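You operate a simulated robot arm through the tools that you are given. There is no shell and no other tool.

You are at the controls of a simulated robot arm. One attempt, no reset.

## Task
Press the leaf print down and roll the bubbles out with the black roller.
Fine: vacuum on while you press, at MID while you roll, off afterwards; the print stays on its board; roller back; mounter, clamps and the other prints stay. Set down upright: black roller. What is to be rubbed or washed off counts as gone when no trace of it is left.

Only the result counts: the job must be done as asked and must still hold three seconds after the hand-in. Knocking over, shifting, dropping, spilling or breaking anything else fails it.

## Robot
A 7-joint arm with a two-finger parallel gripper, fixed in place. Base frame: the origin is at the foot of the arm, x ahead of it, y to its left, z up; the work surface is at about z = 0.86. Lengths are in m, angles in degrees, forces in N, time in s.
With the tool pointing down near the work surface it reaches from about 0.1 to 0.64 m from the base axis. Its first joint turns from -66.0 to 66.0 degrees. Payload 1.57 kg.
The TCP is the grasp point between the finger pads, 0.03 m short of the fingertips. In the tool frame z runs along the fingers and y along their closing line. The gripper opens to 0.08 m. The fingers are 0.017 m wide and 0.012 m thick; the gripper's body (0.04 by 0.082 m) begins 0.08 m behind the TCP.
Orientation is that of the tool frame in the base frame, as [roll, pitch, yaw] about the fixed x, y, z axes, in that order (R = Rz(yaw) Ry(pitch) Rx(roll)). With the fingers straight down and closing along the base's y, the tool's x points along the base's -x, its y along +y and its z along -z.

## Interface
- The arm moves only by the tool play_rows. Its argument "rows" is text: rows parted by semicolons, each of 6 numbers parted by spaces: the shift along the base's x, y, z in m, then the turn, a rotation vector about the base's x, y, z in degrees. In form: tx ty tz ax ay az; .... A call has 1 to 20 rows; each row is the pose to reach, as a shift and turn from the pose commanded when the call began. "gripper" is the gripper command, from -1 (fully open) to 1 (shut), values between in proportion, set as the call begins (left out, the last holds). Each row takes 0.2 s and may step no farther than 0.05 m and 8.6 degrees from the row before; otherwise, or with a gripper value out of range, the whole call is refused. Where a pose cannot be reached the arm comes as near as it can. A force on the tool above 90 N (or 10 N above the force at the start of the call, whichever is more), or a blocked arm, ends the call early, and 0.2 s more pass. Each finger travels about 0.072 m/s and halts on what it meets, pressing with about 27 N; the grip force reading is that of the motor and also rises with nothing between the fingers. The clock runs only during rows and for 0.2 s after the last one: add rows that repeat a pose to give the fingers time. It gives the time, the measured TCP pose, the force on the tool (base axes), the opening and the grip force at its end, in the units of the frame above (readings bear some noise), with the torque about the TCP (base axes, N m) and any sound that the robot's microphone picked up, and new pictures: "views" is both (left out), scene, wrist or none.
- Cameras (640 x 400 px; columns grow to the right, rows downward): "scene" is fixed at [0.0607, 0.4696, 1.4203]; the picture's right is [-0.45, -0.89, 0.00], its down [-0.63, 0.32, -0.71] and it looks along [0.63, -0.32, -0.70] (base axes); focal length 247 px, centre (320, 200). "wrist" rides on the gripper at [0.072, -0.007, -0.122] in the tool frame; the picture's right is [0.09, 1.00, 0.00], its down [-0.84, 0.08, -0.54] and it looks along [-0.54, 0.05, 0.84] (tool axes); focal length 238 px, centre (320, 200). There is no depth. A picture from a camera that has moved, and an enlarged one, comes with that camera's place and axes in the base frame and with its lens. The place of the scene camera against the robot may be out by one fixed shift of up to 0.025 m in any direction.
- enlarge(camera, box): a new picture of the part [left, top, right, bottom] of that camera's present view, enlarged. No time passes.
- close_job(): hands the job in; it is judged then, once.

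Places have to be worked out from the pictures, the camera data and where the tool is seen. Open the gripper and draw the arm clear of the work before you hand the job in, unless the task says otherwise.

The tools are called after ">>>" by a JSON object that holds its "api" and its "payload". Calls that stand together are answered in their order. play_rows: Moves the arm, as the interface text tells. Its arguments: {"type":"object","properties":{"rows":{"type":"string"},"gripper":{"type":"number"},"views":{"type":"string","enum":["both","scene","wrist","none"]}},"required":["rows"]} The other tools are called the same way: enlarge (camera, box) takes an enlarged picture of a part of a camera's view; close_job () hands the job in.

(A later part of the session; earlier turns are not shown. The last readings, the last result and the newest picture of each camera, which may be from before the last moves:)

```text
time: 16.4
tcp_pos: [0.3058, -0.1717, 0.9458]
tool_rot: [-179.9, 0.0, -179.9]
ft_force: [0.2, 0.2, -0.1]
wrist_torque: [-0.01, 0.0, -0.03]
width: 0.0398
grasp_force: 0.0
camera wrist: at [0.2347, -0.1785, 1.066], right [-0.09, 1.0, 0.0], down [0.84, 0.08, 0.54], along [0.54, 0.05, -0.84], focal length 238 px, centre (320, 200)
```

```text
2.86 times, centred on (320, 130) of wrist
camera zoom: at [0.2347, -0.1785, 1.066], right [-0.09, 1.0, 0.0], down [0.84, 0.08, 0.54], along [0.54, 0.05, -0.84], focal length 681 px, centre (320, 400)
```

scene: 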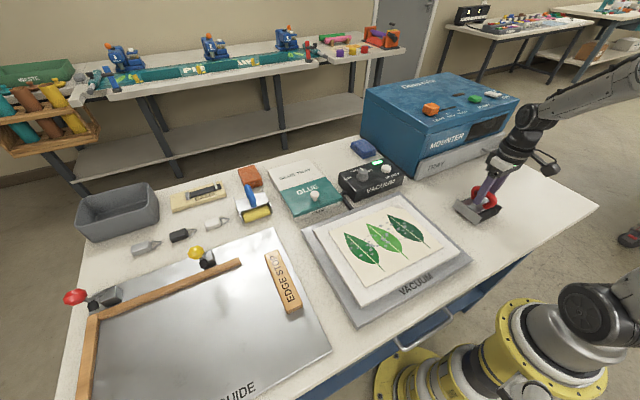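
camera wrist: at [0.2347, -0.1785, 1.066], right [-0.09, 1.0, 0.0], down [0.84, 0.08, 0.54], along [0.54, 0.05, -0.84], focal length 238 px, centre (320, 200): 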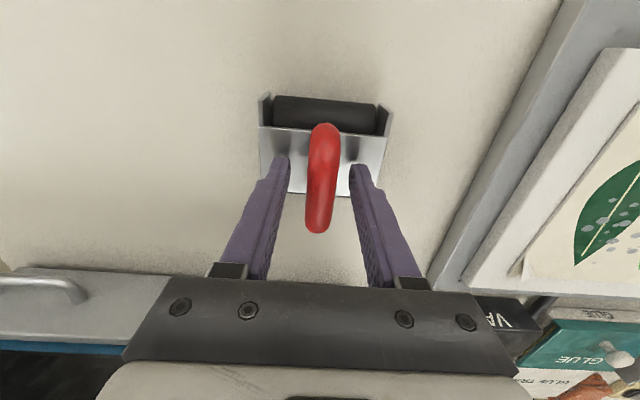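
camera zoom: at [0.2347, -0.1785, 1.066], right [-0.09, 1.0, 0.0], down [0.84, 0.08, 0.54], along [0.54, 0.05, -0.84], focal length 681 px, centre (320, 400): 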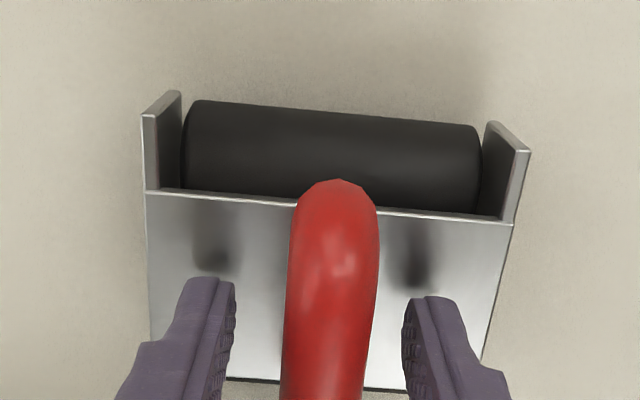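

The fingers straddle the handle with room to spare. I go 3 mm lower and then grip.

>>> {"api": "play_rows", "payload": {"rows": "0 0 -0.003 0 0 0; 0 0 -0.003 0 0 0", "gripper": 0, "views": "none"}}

>>> {"api": "play_rows", "payload": {"rows": "0 0 0 0 0 0; 0 0 0 0 0 0; 0 0 0 0 0 0; 0 0 0 0 0 0", "gripper": 1}}

>>> {"api": "enlarge", "payload": {"camera": "wrist", "box": [220, 60, 420, 200]}}

```text
time: 17.0
tcp_pos: [0.3068, -0.172, 0.942]
tool_rot: [-180.0, 0.1, -179.8]
ft_force: [0.8, 0.9, -0.4]
wrist_torque: [0.0, 0.03, -0.01]
width: 0.0399
grasp_force: 0.1
```

```text
time: 18.0
tcp_pos: [0.3058, -0.1716, 0.9415]
tool_rot: [180.0, 0.0, -179.9]
ft_force: [0.1, 3.0, 1.2]
wrist_torque: [-0.02, 0.05, 0.01]
width: 0.0175
grasp_force: 26.7
camera wrist: at [0.2347, -0.1789, 1.0632], right [-0.09, 1.0, 0.0], down [0.84, 0.08, 0.54], along [0.54, 0.05, -0.84], focal length 238 px, centre (320, 200)
```

scene: 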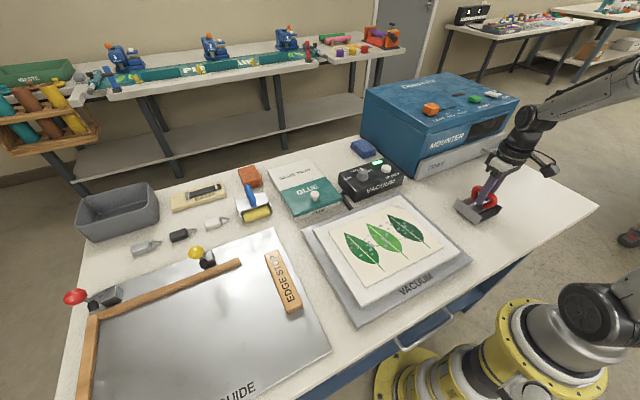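
wrist: 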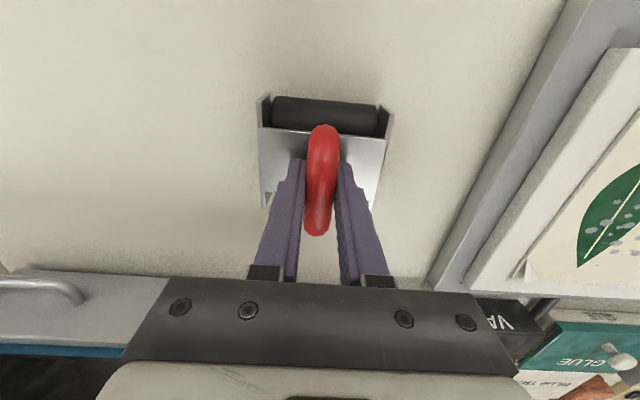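

```text
2.86 times, centred on (320, 130) of wrist
camera zoom: at [0.2347, -0.1789, 1.0632], right [-0.09, 1.0, 0.0], down [0.84, 0.08, 0.54], along [0.54, 0.05, -0.84], focal length 681 px, centre (320, 400)
```

zoom: 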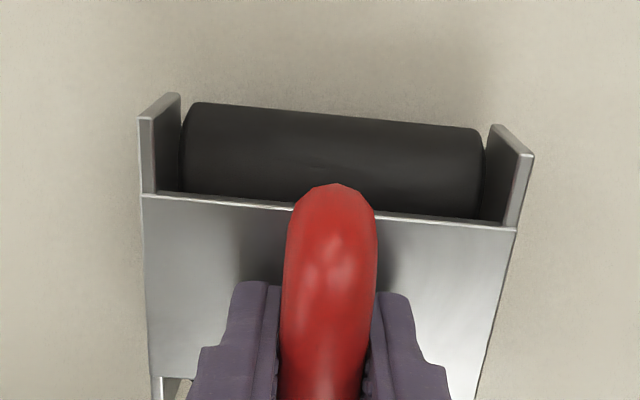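

The handle is gripped at 17.5 mm. I'll lift the roller straight up and check that it hangs level.

>>> {"api": "play_rows", "payload": {"rows": "0 0 0.01 0 0 0; 0 0 0.03 0 0 0; 0 0 0.06 0 0 0; 0 0 0.09 0 0 0; 0 0 0.11 0 0 0; 0 0 0.11 0 0 0", "gripper": 1}}

>>> {"api": "enlarge", "payload": {"camera": "scene", "box": [440, 100, 580, 220]}}

>>> {"api": "enlarge", "payload": {"camera": "wrist", "box": [220, 60, 420, 200]}}

```text
time: 19.4
tcp_pos: [0.3049, -0.1724, 1.0533]
tool_rot: [180.0, 0.0, -180.0]
ft_force: [-0.5, 0.0, -3.4]
wrist_torque: [0.03, 0.02, 0.0]
width: 0.0172
grasp_force: 26.8
camera wrist: at [0.2344, -0.1791, 1.1747], right [-0.09, 1.0, 0.0], down [0.84, 0.08, 0.54], along [0.54, 0.05, -0.84], focal length 238 px, centre (320, 200)
```

scene: 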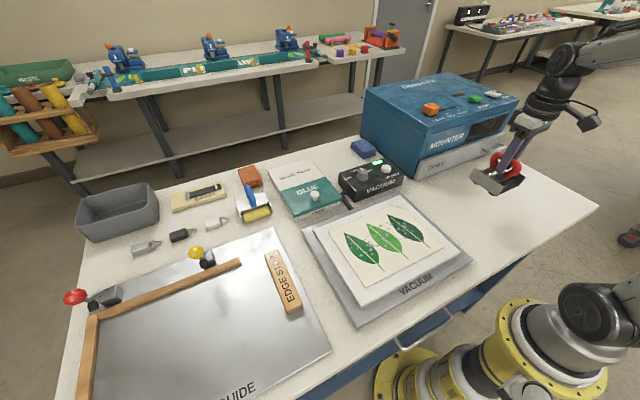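
wrist: 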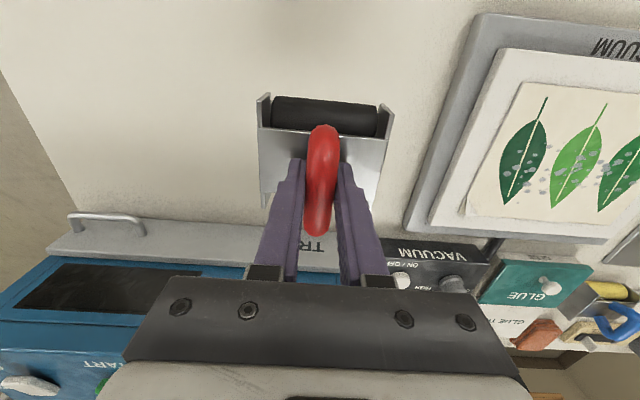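

```text
3.33 times, centred on (510, 160) of scene
camera zoom: at [0.0608, 0.4696, 1.4203], right [-0.45, -0.89, 0.0], down [-0.63, 0.32, -0.71], along [0.63, -0.32, -0.7], focal length 822 px, centre (-313, 333)
```

zoom: 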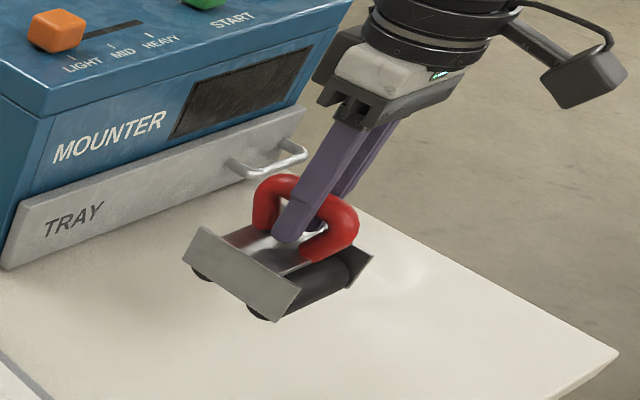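

```text
2.86 times, centred on (320, 130) of wrist
camera zoom: at [0.2344, -0.1791, 1.1747], right [-0.09, 1.0, 0.0], down [0.84, 0.08, 0.54], along [0.54, 0.05, -0.84], focal length 681 px, centre (320, 400)
```

zoom: 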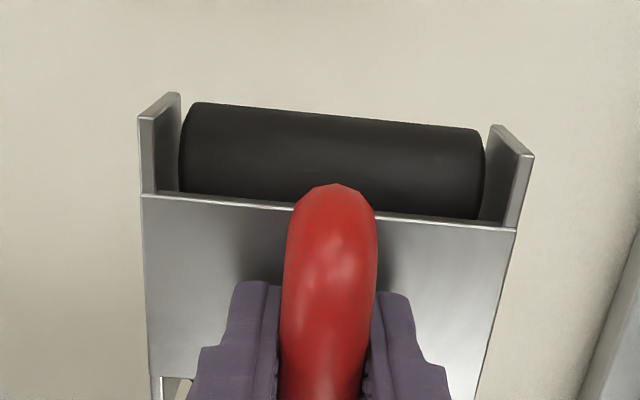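

The roller hangs level (about 0.35 kg), with two cylinders each about 75 mm long. I carry it over the centre of the print at TCP z ≈ 1.05.

>>> {"api": "play_rows", "payload": {"rows": "0.003 0.04 0 0 0 0; 0.006 0.08 0 0 0 0; 0.009 0.12 0 0 0 0; 0.012 0.16 0 0 0 0; 0.015 0.20 0 0 0 0; 0.018 0.24 0 0 0 0; 0.021 0.28 0 0 0 0; 0.024 0.31 0 0 0 0; 0.024 0.327 0 0 0 0; 0.024 0.327 0 0 0 0", "gripper": 1}}

>>> {"api": "enlarge", "payload": {"camera": "scene", "box": [300, 150, 500, 320]}}

```text
time: 21.6
tcp_pos: [0.3293, 0.1543, 1.0502]
tool_rot: [-179.9, 0.0, -180.0]
ft_force: [0.4, 0.1, -3.2]
wrist_torque: [0.0, -0.01, -0.02]
width: 0.0175
grasp_force: 27.0
camera wrist: at [0.2584, 0.1476, 1.1719], right [-0.09, 1.0, 0.0], down [0.84, 0.08, 0.54], along [0.54, 0.05, -0.84], focal length 238 px, centre (320, 200)
```

scene: 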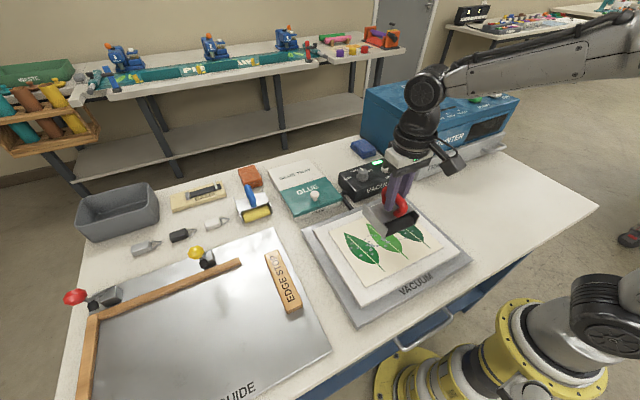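
wrist: 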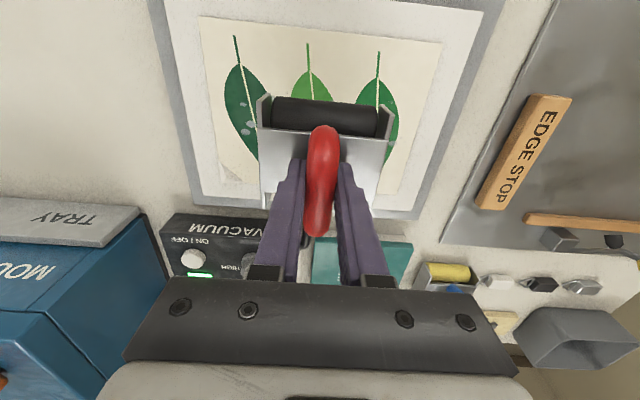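

```text
2.35 times, centred on (400, 235) of scene
camera zoom: at [0.0608, 0.4696, 1.4203], right [-0.45, -0.89, 0.0], down [-0.63, 0.32, -0.71], along [0.63, -0.32, -0.7], focal length 581 px, centre (132, 118)
```

zoom: 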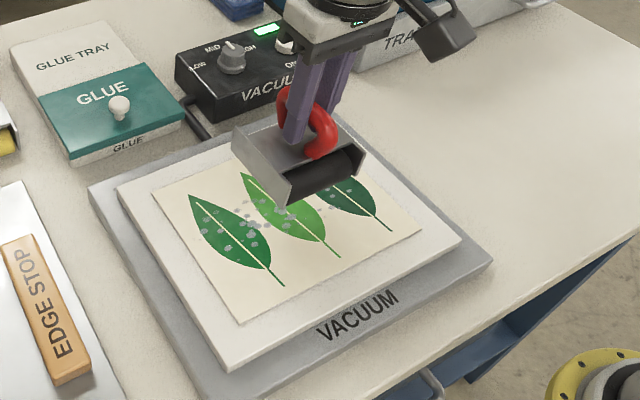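

The print surface is at about z 0.898, so contact should come near TCP z 0.980. I lower close to it and begin probing in small steps.

>>> {"api": "play_rows", "payload": {"rows": "0 0 -0.03 0 0 0; 0 0 -0.05 0 0 0; 0 0 -0.06 0 0 0; 0 0 -0.062 0 0 0; 0 0 -0.064 0 0 0; 0 0 -0.064 0 0 0", "gripper": 1, "views": "scene"}}

>>> {"api": "enlarge", "payload": {"camera": "scene", "box": [300, 150, 500, 320]}}

```text
time: 23.0
tcp_pos: [0.331, 0.1535, 0.9868]
tool_rot: [180.0, 0.0, -180.0]
ft_force: [0.1, -0.6, -2.5]
wrist_torque: [-0.04, 0.02, -0.02]
width: 0.0174
grasp_force: 27.0
```

scene: 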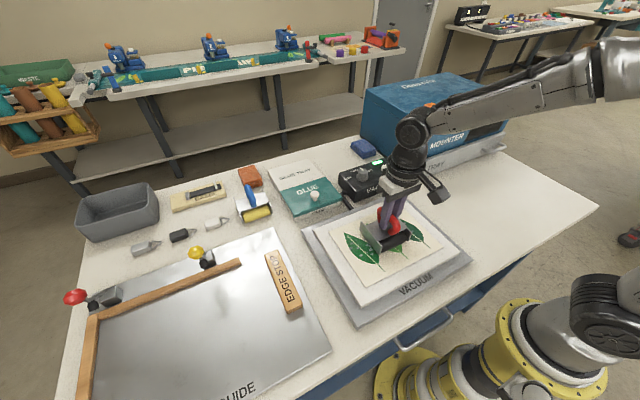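

```text
2.35 times, centred on (400, 235) of scene
camera zoom: at [0.0608, 0.4696, 1.4203], right [-0.45, -0.89, 0.0], down [-0.63, 0.32, -0.71], along [0.63, -0.32, -0.7], focal length 581 px, centre (132, 118)
```

zoom: 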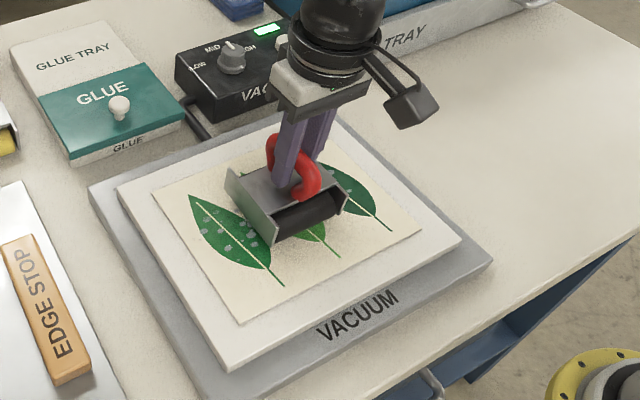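

There's no contact yet (force is still just the roller's weight). I step down another 4 mm.

>>> {"api": "play_rows", "payload": {"rows": "0 0 -0.001 0 0 0; 0 0 -0.002 0 0 0; 0 0 -0.003 0 0 0; 0 0 -0.004 0 0 0; 0 0 -0.004 0 0 0", "gripper": 1, "views": "none"}}

```text
time: 24.2
tcp_pos: [0.3307, 0.1547, 0.9844]
tool_rot: [-180.0, 0.0, -179.9]
ft_force: [-0.6, 0.4, -3.6]
wrist_torque: [-0.02, 0.04, -0.01]
width: 0.0173
grasp_force: 27.4
```

Still free. I take another 4 mm in small steps.

>>> {"api": "play_rows", "payload": {"rows": "0 0 -0.001 0 0 0; 0 0 -0.002 0 0 0; 0 0 -0.003 0 0 0; 0 0 -0.003 0 0 0", "gripper": 1, "views": "none"}}

```text
time: 25.2
tcp_pos: [0.3309, 0.1558, 0.9831]
tool_rot: [179.7, 0.3, -180.0]
ft_force: [0.8, 2.6, 20.3]
wrist_torque: [0.03, 0.37, -0.05]
width: 0.0172
grasp_force: 27.4
```

Contact: about 24 N down at this pose. I'll check the picture before rolling.

>>> {"api": "enlarge", "payload": {"camera": "scene", "box": [320, 170, 460, 290]}}

>>> {"api": "enlarge", "payload": {"camera": "wrist", "box": [120, 0, 520, 250]}}

```text
3.33 times, centred on (390, 230) of scene
camera zoom: at [0.0605, 0.4696, 1.4203], right [-0.45, -0.89, 0.0], down [-0.63, 0.32, -0.71], along [0.63, -0.32, -0.7], focal length 822 px, centre (87, 100)
```

zoom: 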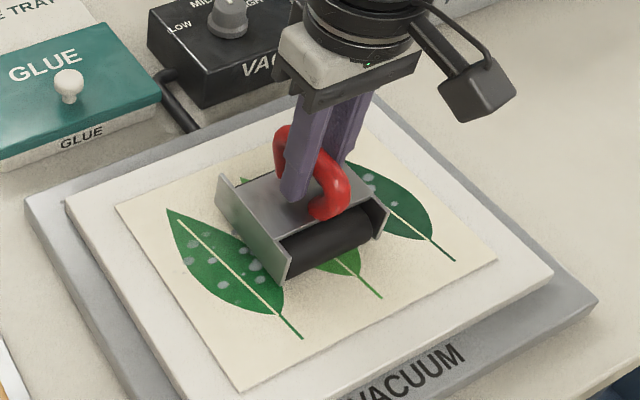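

```text
1.60 times, centred on (320, 125) of wrist
camera zoom: at [0.2596, 0.1477, 1.1038], right [-0.09, 1.0, 0.0], down [0.83, 0.08, 0.55], along [0.54, 0.05, -0.84], focal length 381 px, centre (320, 320)
```

zoom: 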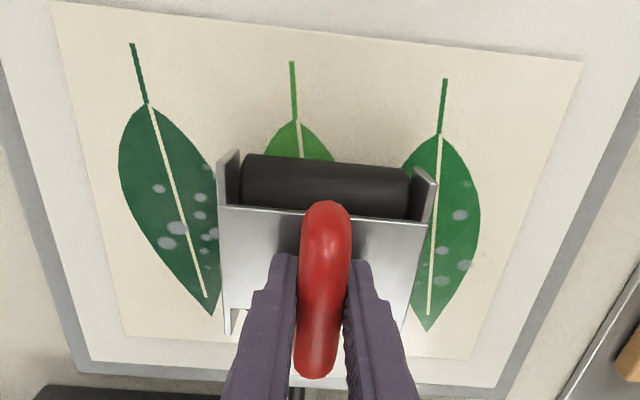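

Both cylinders lie flat on the print. I roll forward slowly by 0.06 m and check the forces.

>>> {"api": "play_rows", "payload": {"rows": "0.01 0 0 0 0 0; 0.02 0 0 0 0 0; 0.03 0 0 0 0 0; 0.04 0 0 0 0 0; 0.05 0 0 0 0 0; 0.06 0 0 0 0 0; 0.06 0 0 0 0 0", "gripper": 1}}

>>> {"api": "enlarge", "payload": {"camera": "scene", "box": [320, 170, 460, 290]}}

>>> {"api": "enlarge", "payload": {"camera": "wrist", "box": [120, 0, 520, 250]}}

```text
time: 26.8
tcp_pos: [0.3914, 0.1542, 0.9822]
tool_rot: [180.0, 0.1, 180.0]
ft_force: [1.4, 4.3, 21.0]
wrist_torque: [0.05, 0.24, -0.04]
width: 0.0174
grasp_force: 27.3
camera wrist: at [0.3198, 0.1472, 1.1029], right [-0.09, 1.0, 0.0], down [0.84, 0.08, 0.54], along [0.54, 0.05, -0.84], focal length 238 px, centre (320, 200)
```

scene: 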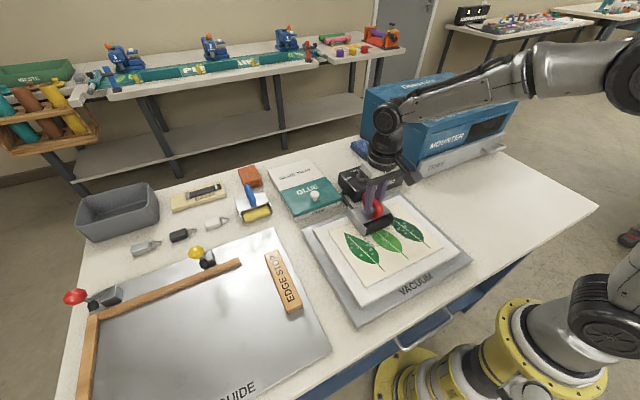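
wrist: 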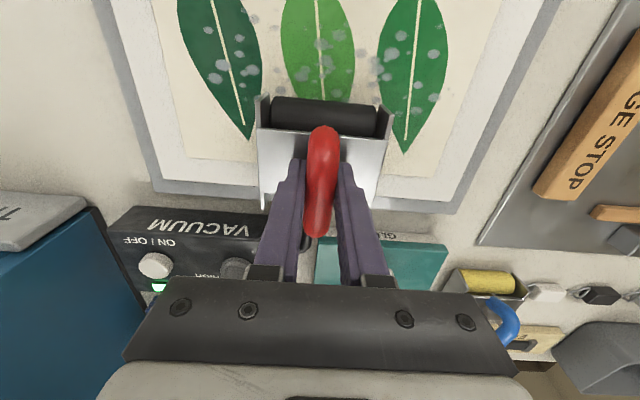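

```text
3.33 times, centred on (390, 230) of scene
camera zoom: at [0.0605, 0.4696, 1.4203], right [-0.45, -0.89, 0.0], down [-0.63, 0.32, -0.71], along [0.63, -0.32, -0.7], focal length 822 px, centre (87, 100)
```

zoom: 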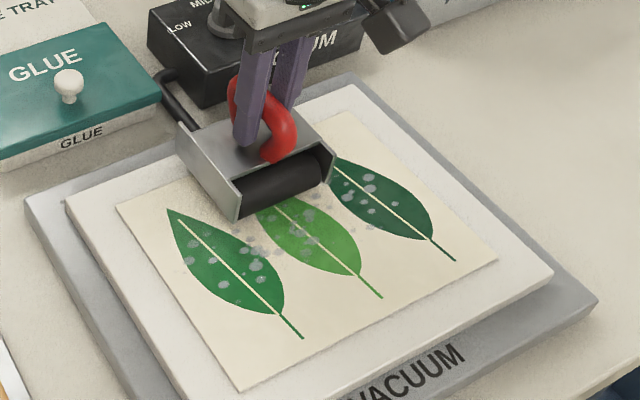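

```text
1.60 times, centred on (320, 125) of wrist
camera zoom: at [0.3198, 0.1472, 1.1029], right [-0.09, 1.0, 0.0], down [0.84, 0.08, 0.54], along [0.54, 0.05, -0.84], focal length 381 px, centre (320, 320)
```

zoom: 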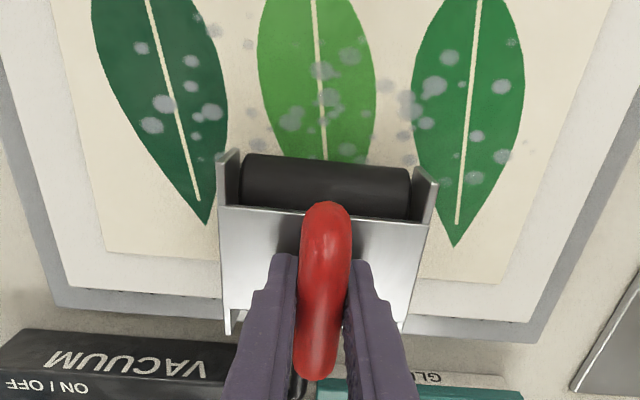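

Forces hold steady at about 24 N and the rolled bubbles already look fainter. I continue with a full back-and-forward stroke on this middle strip.

>>> {"api": "play_rows", "payload": {"rows": "-0.013 0 0 0 0 0; -0.026 0 0 0 0 0; -0.039 0 0 0 0 0; -0.052 0 0 0 0 0; -0.065 0 0 0 0 0; -0.078 0 0 0 0 0; -0.091 0 0 0 0 0; -0.104 0 0 0 0 0; -0.117 0 0 0 0 0; -0.125 0 0 0 0 0; -0.117 0 0 0 0 0; -0.104 0 0 0 0 0; -0.091 0 0 0 0 0; -0.078 0 0 0 0 0; -0.065 0 0 0 0 0; -0.052 0 0 0 0 0; -0.039 0 0 0 0 0; -0.026 0 0 0 0 0; -0.013 0 0 0 0 0; 0 0 0 0 0 0", "gripper": 1}}

>>> {"api": "enlarge", "payload": {"camera": "scene", "box": [320, 170, 460, 290]}}

>>> {"api": "enlarge", "payload": {"camera": "wrist", "box": [120, 0, 520, 250]}}

```text
time: 31.0
tcp_pos: [0.3913, 0.155, 0.9808]
tool_rot: [180.0, 0.0, -179.9]
ft_force: [0.6, 1.9, 18.9]
wrist_torque: [0.0, 0.37, -0.04]
width: 0.0174
grasp_force: 27.1
camera wrist: at [0.3194, 0.147, 1.1025], right [-0.09, 1.0, 0.0], down [0.84, 0.08, 0.54], along [0.54, 0.05, -0.84], focal length 238 px, centre (320, 200)
```

scene: 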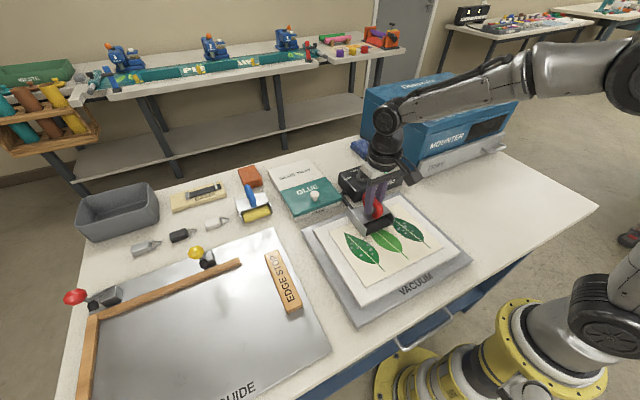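
wrist: 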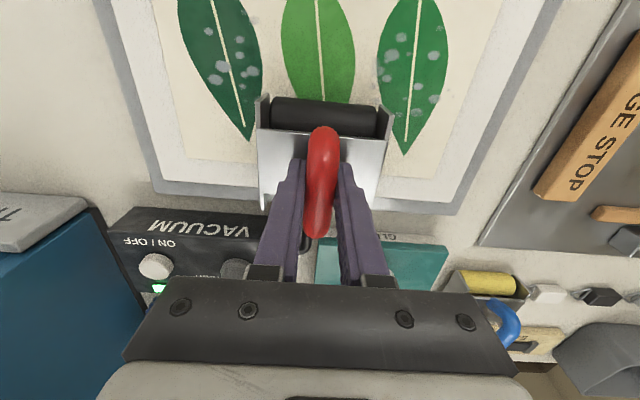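

```text
3.33 times, centred on (390, 230) of scene
camera zoom: at [0.0605, 0.4695, 1.4204], right [-0.45, -0.89, 0.0], down [-0.63, 0.32, -0.71], along [0.63, -0.32, -0.7], focal length 822 px, centre (87, 100)
```

zoom: 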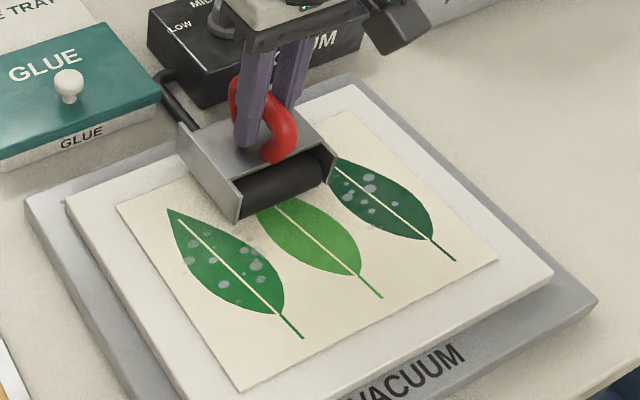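

```text
1.60 times, centred on (320, 125) of wrist
camera zoom: at [0.3194, 0.147, 1.1025], right [-0.09, 1.0, 0.0], down [0.84, 0.08, 0.54], along [0.54, 0.05, -0.84], focal length 381 px, centre (320, 320)
```

zoom: 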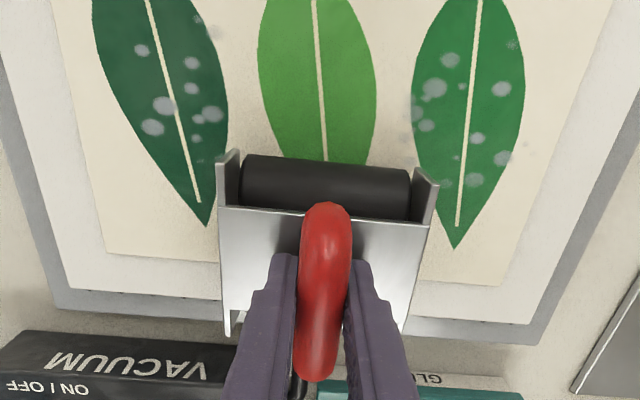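

The middle strip is clear: two to three passes remove every bubble there. I lift, shift 0.06 m toward -y to the dark leaf, and lower again near the middle of the print.

>>> {"api": "play_rows", "payload": {"rows": "0 0 0.006 0 0 0; 0 0 0.012 0 0 0; -0.03 -0.03 0.012 0 0 0; -0.06 -0.06 0.012 0 0 0; -0.06 -0.06 0.006 0 0 0; -0.06 -0.06 0.003 0 0 0; -0.06 -0.06 0.0015 0 0 0; -0.06 -0.06 0.0005 0 0 0; -0.06 -0.06 0 0 0 0; -0.06 -0.06 0 0 0 0", "gripper": 1, "views": "scene"}}

>>> {"api": "enlarge", "payload": {"camera": "scene", "box": [320, 170, 460, 290]}}

```text
time: 33.2
tcp_pos: [0.3314, 0.0951, 0.9825]
tool_rot: [-180.0, -0.1, -179.9]
ft_force: [-0.7, 0.3, 1.9]
wrist_torque: [-0.1, -0.02, 0.02]
width: 0.0174
grasp_force: 27.1
```

scene: 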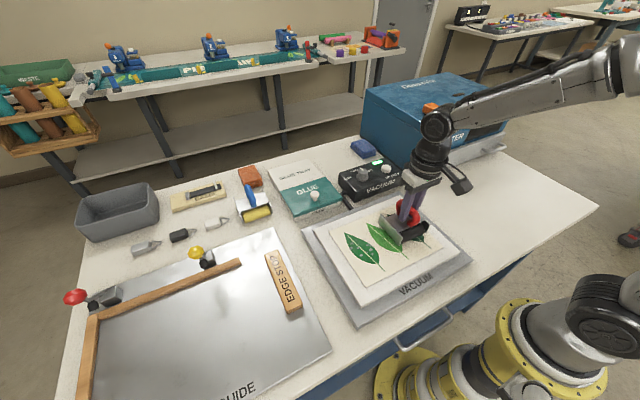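

```text
3.33 times, centred on (390, 230) of scene
camera zoom: at [0.0607, 0.4696, 1.4203], right [-0.45, -0.89, 0.0], down [-0.63, 0.32, -0.71], along [0.63, -0.32, -0.7], focal length 822 px, centre (87, 100)
```

zoom: 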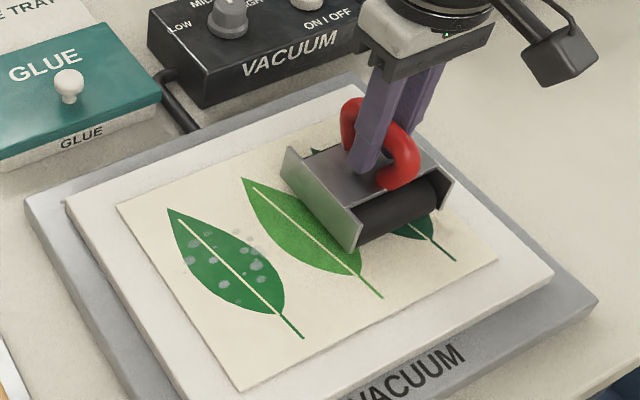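

Only about 5 N here, so I ease down another 1.2 mm to regain the same pressing force.

>>> {"api": "play_rows", "payload": {"rows": "0 0 -0.0006 0 0 0; 0 0 -0.0012 0 0 0; 0 0 -0.0012 0 0 0", "gripper": 1, "views": "none"}}

```text
time: 34.0
tcp_pos: [0.3305, 0.0944, 0.9818]
tool_rot: [-180.0, 0.4, 180.0]
ft_force: [0.0, -1.1, 21.2]
wrist_torque: [0.01, 0.23, 0.0]
width: 0.0177
grasp_force: 26.9
```

The force is back to about 24 N. I roll forward, back, and forward on this strip.

>>> {"api": "play_rows", "payload": {"rows": "0.013 0 0 0 0 0; 0.026 0 0 0 0 0; 0.039 0 0 0 0 0; 0.052 0 0 0 0 0; 0.065 0 0 0 0 0; 0.052 0 0 0 0 0; 0.039 0 0 0 0 0; 0.026 0 0 0 0 0; 0.013 0 0 0 0 0; 0 0 0 0 0 0; -0.013 0 0 0 0 0; -0.026 0 0 0 0 0; -0.039 0 0 0 0 0; -0.052 0 0 0 0 0; -0.065 0 0 0 0 0; -0.052 0 0 0 0 0; -0.039 0 0 0 0 0; -0.026 0 0 0 0 0; -0.013 0 0 0 0 0; 0 0 0 0 0 0", "gripper": 1}}

>>> {"api": "enlarge", "payload": {"camera": "scene", "box": [320, 170, 460, 290]}}

>>> {"api": "enlarge", "payload": {"camera": "wrist", "box": [120, 0, 520, 250]}}

```text
time: 38.2
tcp_pos: [0.3305, 0.0932, 0.9797]
tool_rot: [-179.9, -0.2, 180.0]
ft_force: [0.6, -1.4, 3.1]
wrist_torque: [-0.05, -0.11, -0.04]
width: 0.0177
grasp_force: 27.0
camera wrist: at [0.2592, 0.0874, 1.1015], right [-0.09, 1.0, 0.0], down [0.84, 0.08, 0.54], along [0.54, 0.05, -0.84], focal length 238 px, centre (320, 200)
```

scene: 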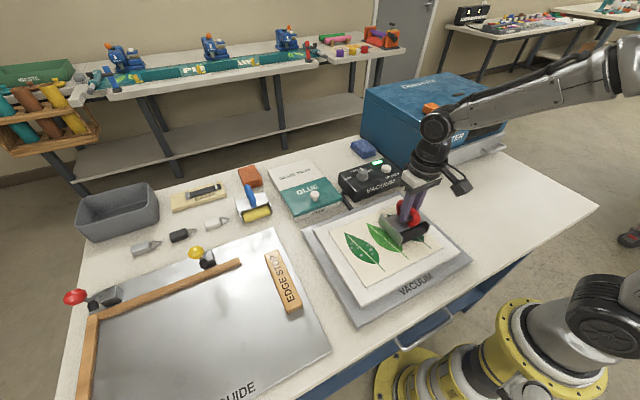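
wrist: 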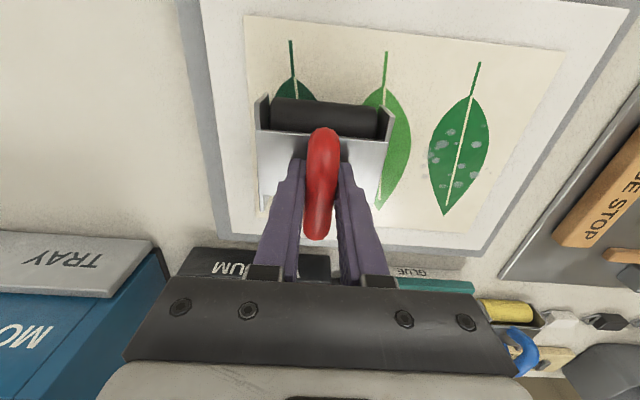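

```text
3.33 times, centred on (390, 230) of scene
camera zoom: at [0.0607, 0.4695, 1.4203], right [-0.45, -0.89, 0.0], down [-0.63, 0.32, -0.71], along [0.63, -0.32, -0.7], focal length 822 px, centre (87, 100)
```

zoom: 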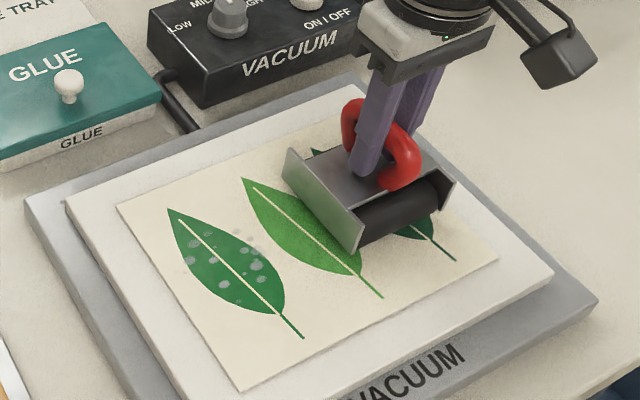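

```text
1.60 times, centred on (320, 125) of wrist
camera zoom: at [0.2592, 0.0874, 1.1015], right [-0.09, 1.0, 0.0], down [0.84, 0.08, 0.54], along [0.54, 0.05, -0.84], focal length 381 px, centre (320, 320)
```

zoom: 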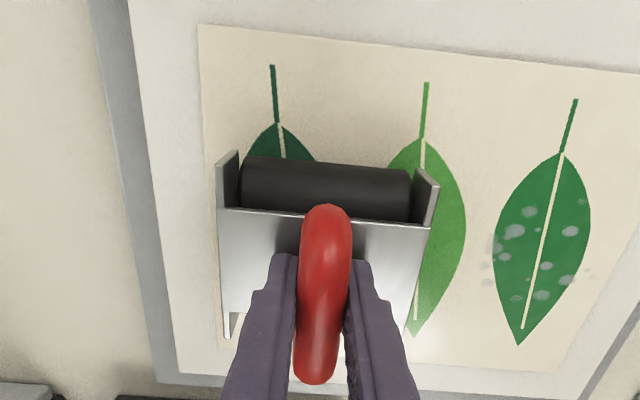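

The handle slid a little in the grip, dropping the force to about 6 N. I press 1 mm further and make another full stroke on this strip, ending forward so the leaf shows.

>>> {"api": "play_rows", "payload": {"rows": "0 0 -0.0007 0 0 0; -0.013 0 -0.0012 0 0 0; -0.026 0 -0.0012 0 0 0; -0.039 0 -0.0012 0 0 0; -0.052 0 -0.0012 0 0 0; -0.065 0 -0.0012 0 0 0; -0.052 0 -0.0012 0 0 0; -0.039 0 -0.0012 0 0 0; -0.026 0 -0.0012 0 0 0; -0.013 0 -0.0012 0 0 0; 0 0 -0.0012 0 0 0; 0.013 0 -0.0012 0 0 0; 0.026 0 -0.0012 0 0 0; 0.039 0 -0.0012 0 0 0; 0.052 0 -0.0012 0 0 0; 0.065 0 -0.0012 0 0 0; 0.065 0 -0.0012 0 0 0", "gripper": 1}}

>>> {"api": "enlarge", "payload": {"camera": "scene", "box": [320, 170, 460, 290]}}

>>> {"api": "enlarge", "payload": {"camera": "wrist", "box": [120, 0, 520, 250]}}

```text
time: 41.8
tcp_pos: [0.3948, 0.095, 0.9785]
tool_rot: [179.9, -0.1, -179.8]
ft_force: [-0.5, -0.2, 3.3]
wrist_torque: [-0.03, 0.16, 0.02]
width: 0.0173
grasp_force: 26.6
camera wrist: at [0.3236, 0.0878, 1.0998], right [-0.09, 1.0, 0.0], down [0.84, 0.08, 0.54], along [0.54, 0.05, -0.84], focal length 238 px, centre (320, 200)
```

scene: 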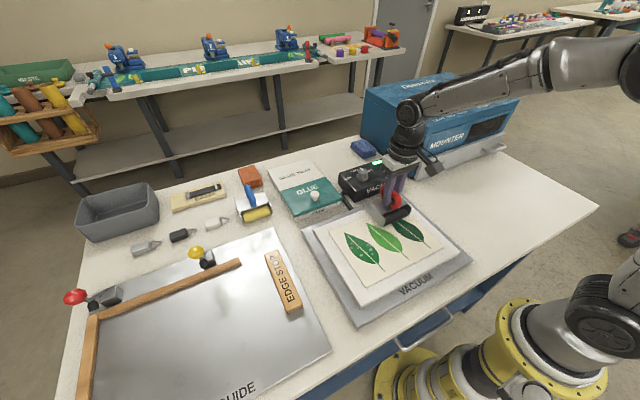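
wrist: 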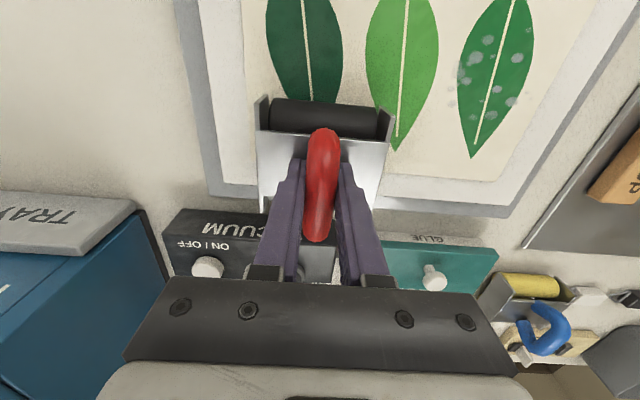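

```text
3.33 times, centred on (390, 230) of scene
camera zoom: at [0.0607, 0.4696, 1.4203], right [-0.45, -0.89, 0.0], down [-0.63, 0.32, -0.71], along [0.63, -0.32, -0.7], focal length 822 px, centre (87, 100)
```

zoom: 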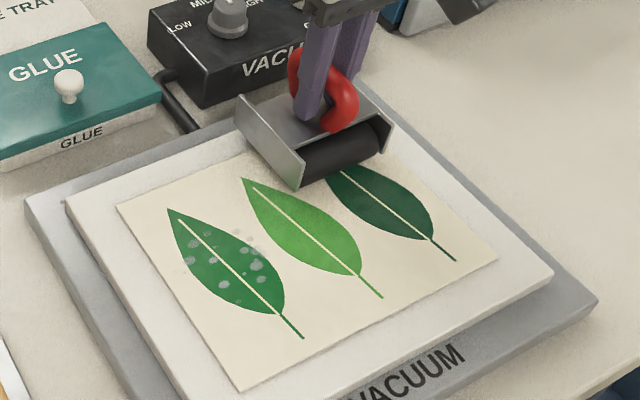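

```text
1.60 times, centred on (320, 125) of wrist
camera zoom: at [0.3236, 0.0878, 1.0998], right [-0.09, 1.0, 0.0], down [0.84, 0.08, 0.54], along [0.54, 0.05, -0.84], focal length 381 px, centre (320, 320)
```

zoom: 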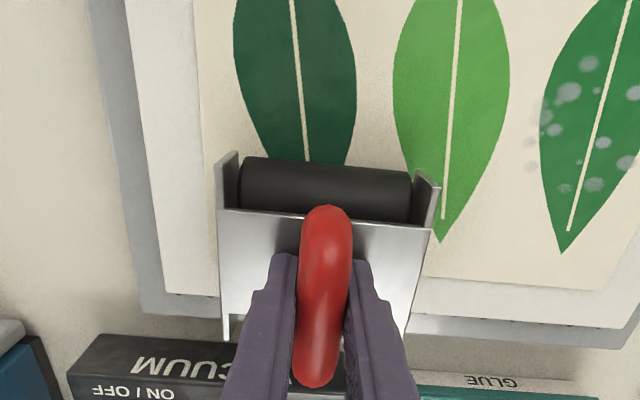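

The dark leaf is clean. I shift to y ≈ 0.072 to cover the outer edge and the raised corner, lowering near the middle first and then rolling out over the corner.

>>> {"api": "play_rows", "payload": {"rows": "0 0 0.006 0 0 0; 0 0 0.012 0 0 0; -0.03 -0.012 0.012 0 0 0; -0.06 -0.023 0.012 0 0 0; -0.06 -0.023 0.006 0 0 0; -0.06 -0.023 0.003 0 0 0; -0.06 -0.023 0.0015 0 0 0; -0.06 -0.023 0 0 0 0; -0.06 -0.023 -0.0008 0 0 0; -0.06 -0.023 -0.0008 0 0 0", "gripper": 1, "views": "scene"}}

>>> {"api": "enlarge", "payload": {"camera": "scene", "box": [320, 170, 460, 290]}}

```text
time: 44.0
tcp_pos: [0.3348, 0.0721, 0.9783]
tool_rot: [179.9, 0.2, -179.8]
ft_force: [0.0, 0.7, 5.8]
wrist_torque: [-0.02, 0.1, 0.03]
width: 0.0175
grasp_force: 26.6
```

scene: 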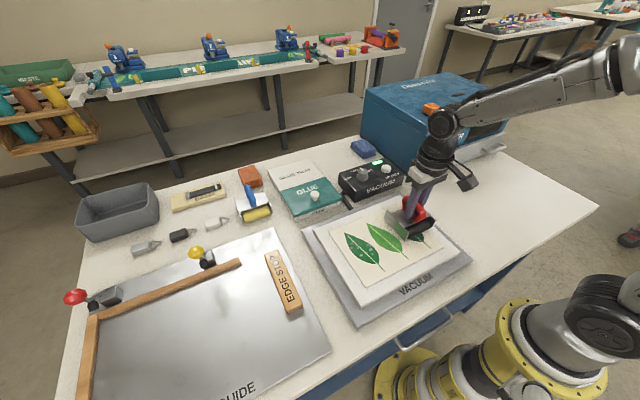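

```text
3.33 times, centred on (390, 230) of scene
camera zoom: at [0.0607, 0.4695, 1.4203], right [-0.45, -0.89, 0.0], down [-0.63, 0.32, -0.71], along [0.63, -0.32, -0.7], focal length 822 px, centre (87, 100)
```

zoom: 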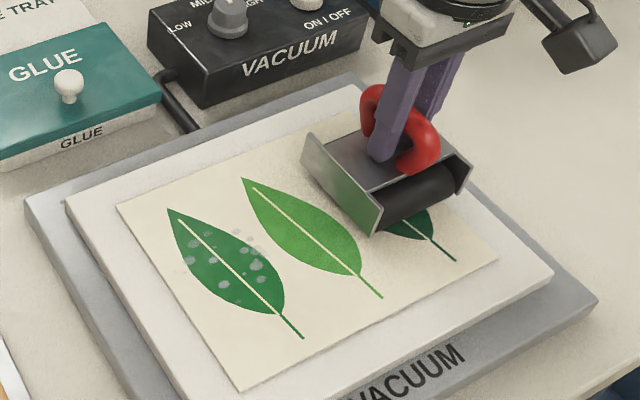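

About 9 N now. I press slightly further and roll forward over the corner, back to the near edge, and forward again.

>>> {"api": "play_rows", "payload": {"rows": "0 0 -0.0008 0 0 0; 0.013 0 -0.0008 0 0 0; 0.026 0 -0.0008 0 0 0; 0.039 0 -0.0008 0 0 0; 0.052 0 -0.0008 0 0 0; 0.065 0 -0.0008 0 0 0; 0.052 0 -0.0008 0 0 0; 0.039 0 -0.0008 0 0 0; 0.026 0 -0.0008 0 0 0; 0.013 0 -0.0008 0 0 0; 0 0 -0.0008 0 0 0; -0.013 0 -0.0008 0 0 0; -0.026 0 -0.0008 0 0 0; -0.039 0 -0.0008 0 0 0; -0.052 0 -0.0008 0 0 0; -0.065 0 -0.0008 0 0 0; -0.065 0 -0.0008 0 0 0", "gripper": 1}}

>>> {"api": "enlarge", "payload": {"camera": "scene", "box": [320, 170, 460, 290]}}

>>> {"api": "enlarge", "payload": {"camera": "wrist", "box": [120, 0, 520, 250]}}

```text
time: 47.6
tcp_pos: [0.2693, 0.0718, 0.9763]
tool_rot: [-180.0, 0.1, -180.0]
ft_force: [-0.5, 1.4, 24.7]
wrist_torque: [-0.01, -0.13, 0.01]
width: 0.0174
grasp_force: 27.0
camera wrist: at [0.199, 0.0644, 1.0977], right [-0.09, 1.0, 0.0], down [0.84, 0.08, 0.54], along [0.54, 0.05, -0.84], focal length 238 px, centre (320, 200)
```

scene: 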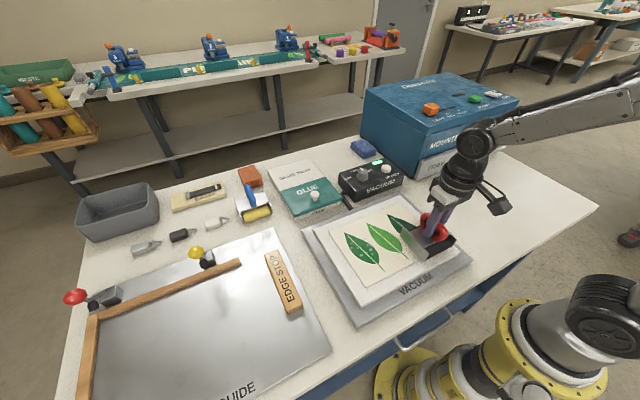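
wrist: 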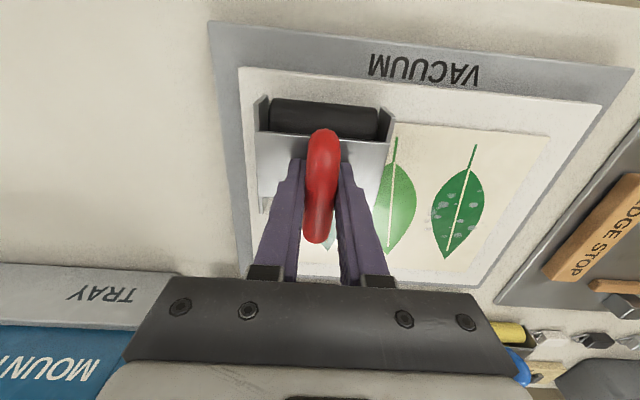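

```text
3.33 times, centred on (390, 230) of scene
camera zoom: at [0.0605, 0.4696, 1.4203], right [-0.45, -0.89, 0.0], down [-0.63, 0.32, -0.71], along [0.63, -0.32, -0.7], focal length 822 px, centre (87, 100)
```

zoom: 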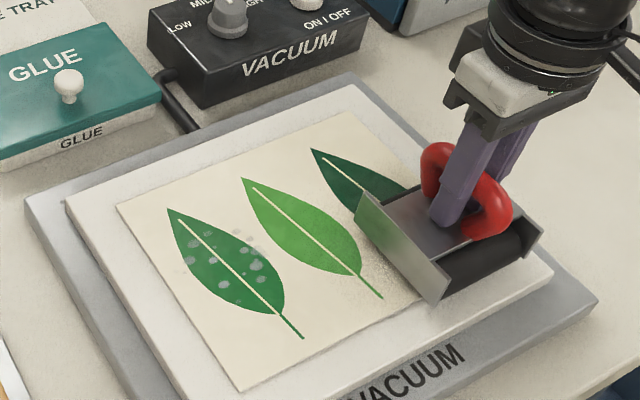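

```text
1.60 times, centred on (320, 125) of wrist
camera zoom: at [0.199, 0.0644, 1.0977], right [-0.09, 1.0, 0.0], down [0.84, 0.08, 0.54], along [0.54, 0.05, -0.84], focal length 381 px, centre (320, 320)
```

zoom: 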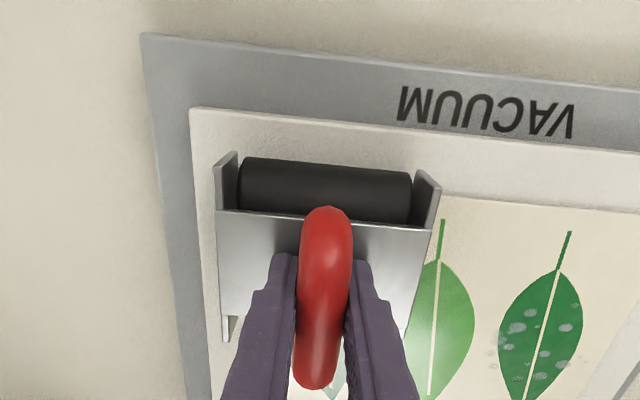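

Now about 28 N and steady. I roll forward once more over this edge strip with slightly less pressure.

>>> {"api": "play_rows", "payload": {"rows": "0.013 0 0.0004 0 0 0; 0.026 0 0.0004 0 0 0; 0.039 0 0.0004 0 0 0; 0.052 0 0.0004 0 0 0; 0.065 0 0.0004 0 0 0; 0.078 0 0.0004 0 0 0; 0.091 0 0.0004 0 0 0; 0.104 0 0.0004 0 0 0; 0.117 0 0.0004 0 0 0; 0.13 0 0.0004 0 0 0; 0.135 0 0.0004 0 0 0; 0.135 0 0.0004 0 0 0", "gripper": 1}}

>>> {"api": "enlarge", "payload": {"camera": "wrist", "box": [120, 0, 520, 250]}}

```text
time: 50.2
tcp_pos: [0.4037, 0.0718, 0.9774]
tool_rot: [-179.9, -0.1, -179.9]
ft_force: [0.4, 0.2, -2.9]
wrist_torque: [-0.01, -0.01, 0.02]
width: 0.0174
grasp_force: 26.9
camera wrist: at [0.3334, 0.0651, 1.0988], right [-0.09, 1.0, 0.0], down [0.84, 0.08, 0.54], along [0.54, 0.05, -0.84], focal length 238 px, centre (320, 200)
```

scene: 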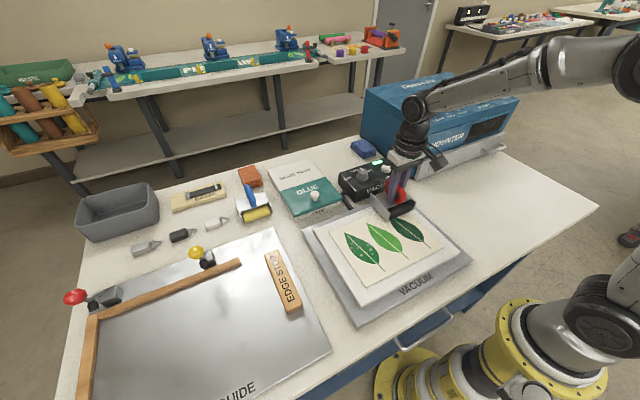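
wrist: 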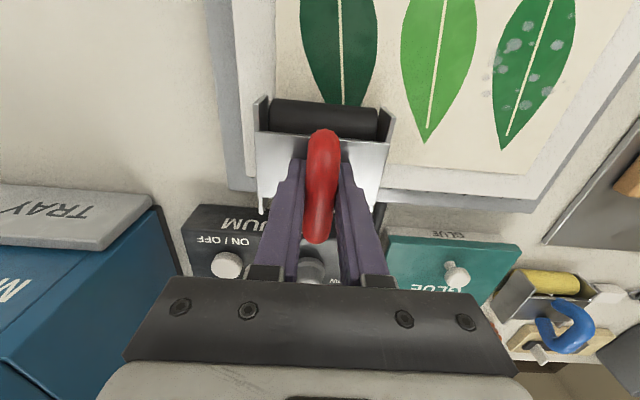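

```text
1.60 times, centred on (320, 125) of wrist
camera zoom: at [0.3334, 0.0651, 1.0988], right [-0.09, 1.0, 0.0], down [0.84, 0.08, 0.54], along [0.54, 0.05, -0.84], focal length 381 px, centre (320, 320)
```

zoom: 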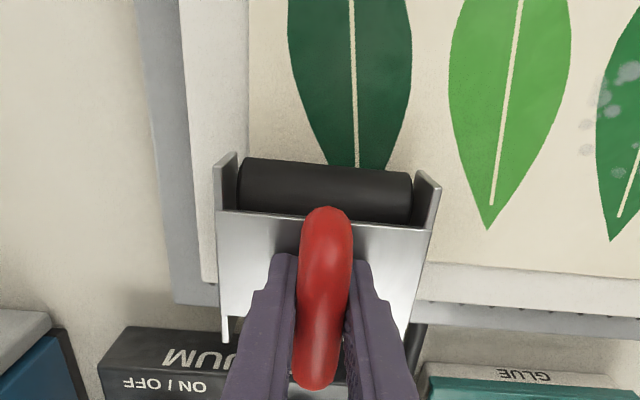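

The roller slid up a touch in the grip, so contact ended at the far end of that pass. I lift and move across to the third leaf (y ≈ 0.21).

>>> {"api": "play_rows", "payload": {"rows": "0 0 0.008 0 0 0; 0 0 0.015 0 0 0; -0.02 0.04 0.015 0 0 0; -0.04 0.08 0.015 0 0 0; -0.06 0.115 0.015 0 0 0; -0.069 0.138 0.015 0 0 0; -0.069 0.138 0.008 0 0 0; -0.069 0.138 0.004 0 0 0; -0.069 0.138 0.002 0 0 0; -0.069 0.138 0.001 0 0 0; -0.069 0.138 0 0 0 0; -0.069 0.138 -0.0007 0 0 0; -0.069 0.138 -0.0007 0 0 0", "gripper": 1}}

>>> {"api": "enlarge", "payload": {"camera": "scene", "box": [320, 170, 460, 290]}}

>>> {"api": "enlarge", "payload": {"camera": "wrist", "box": [120, 0, 520, 250]}}

```text
time: 53.0
tcp_pos: [0.3362, 0.2102, 0.9758]
tool_rot: [179.9, 0.2, -179.9]
ft_force: [-0.7, -0.9, 0.7]
wrist_torque: [-0.02, 0.09, 0.03]
width: 0.0172
grasp_force: 27.0
camera wrist: at [0.265, 0.2031, 1.098], right [-0.09, 1.0, 0.0], down [0.84, 0.08, 0.54], along [0.54, 0.05, -0.84], focal length 238 px, centre (320, 200)
```

scene: 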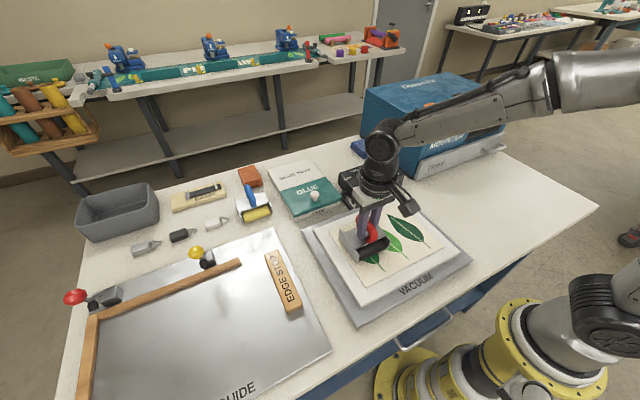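
wrist: 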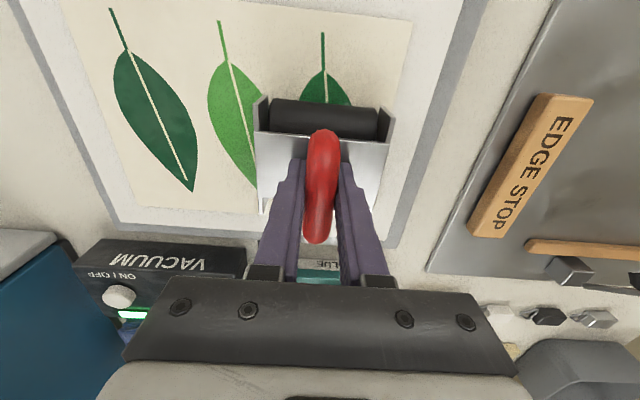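

```text
3.33 times, centred on (390, 230) of scene
camera zoom: at [0.0607, 0.4696, 1.4203], right [-0.45, -0.89, 0.0], down [-0.63, 0.32, -0.71], along [0.63, -0.32, -0.7], focal length 822 px, centre (87, 100)
```

zoom: 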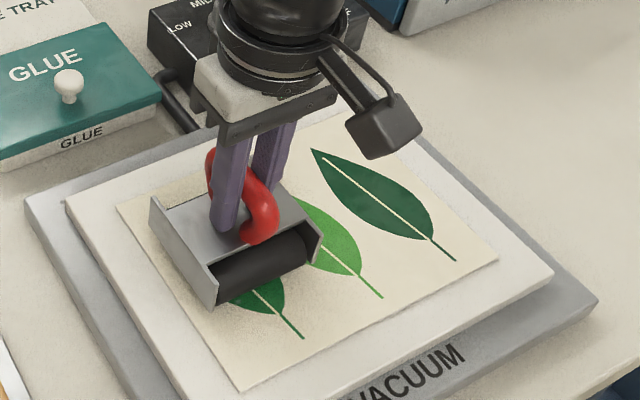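

```text
1.60 times, centred on (320, 125) of wrist
camera zoom: at [0.265, 0.2031, 1.098], right [-0.09, 1.0, 0.0], down [0.84, 0.08, 0.54], along [0.54, 0.05, -0.84], focal length 381 px, centre (320, 320)
```

zoom: 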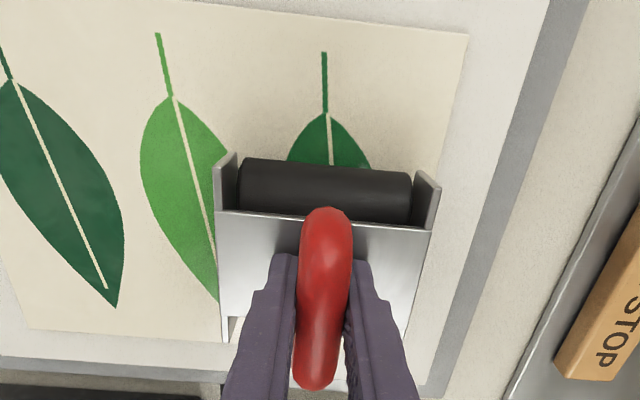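

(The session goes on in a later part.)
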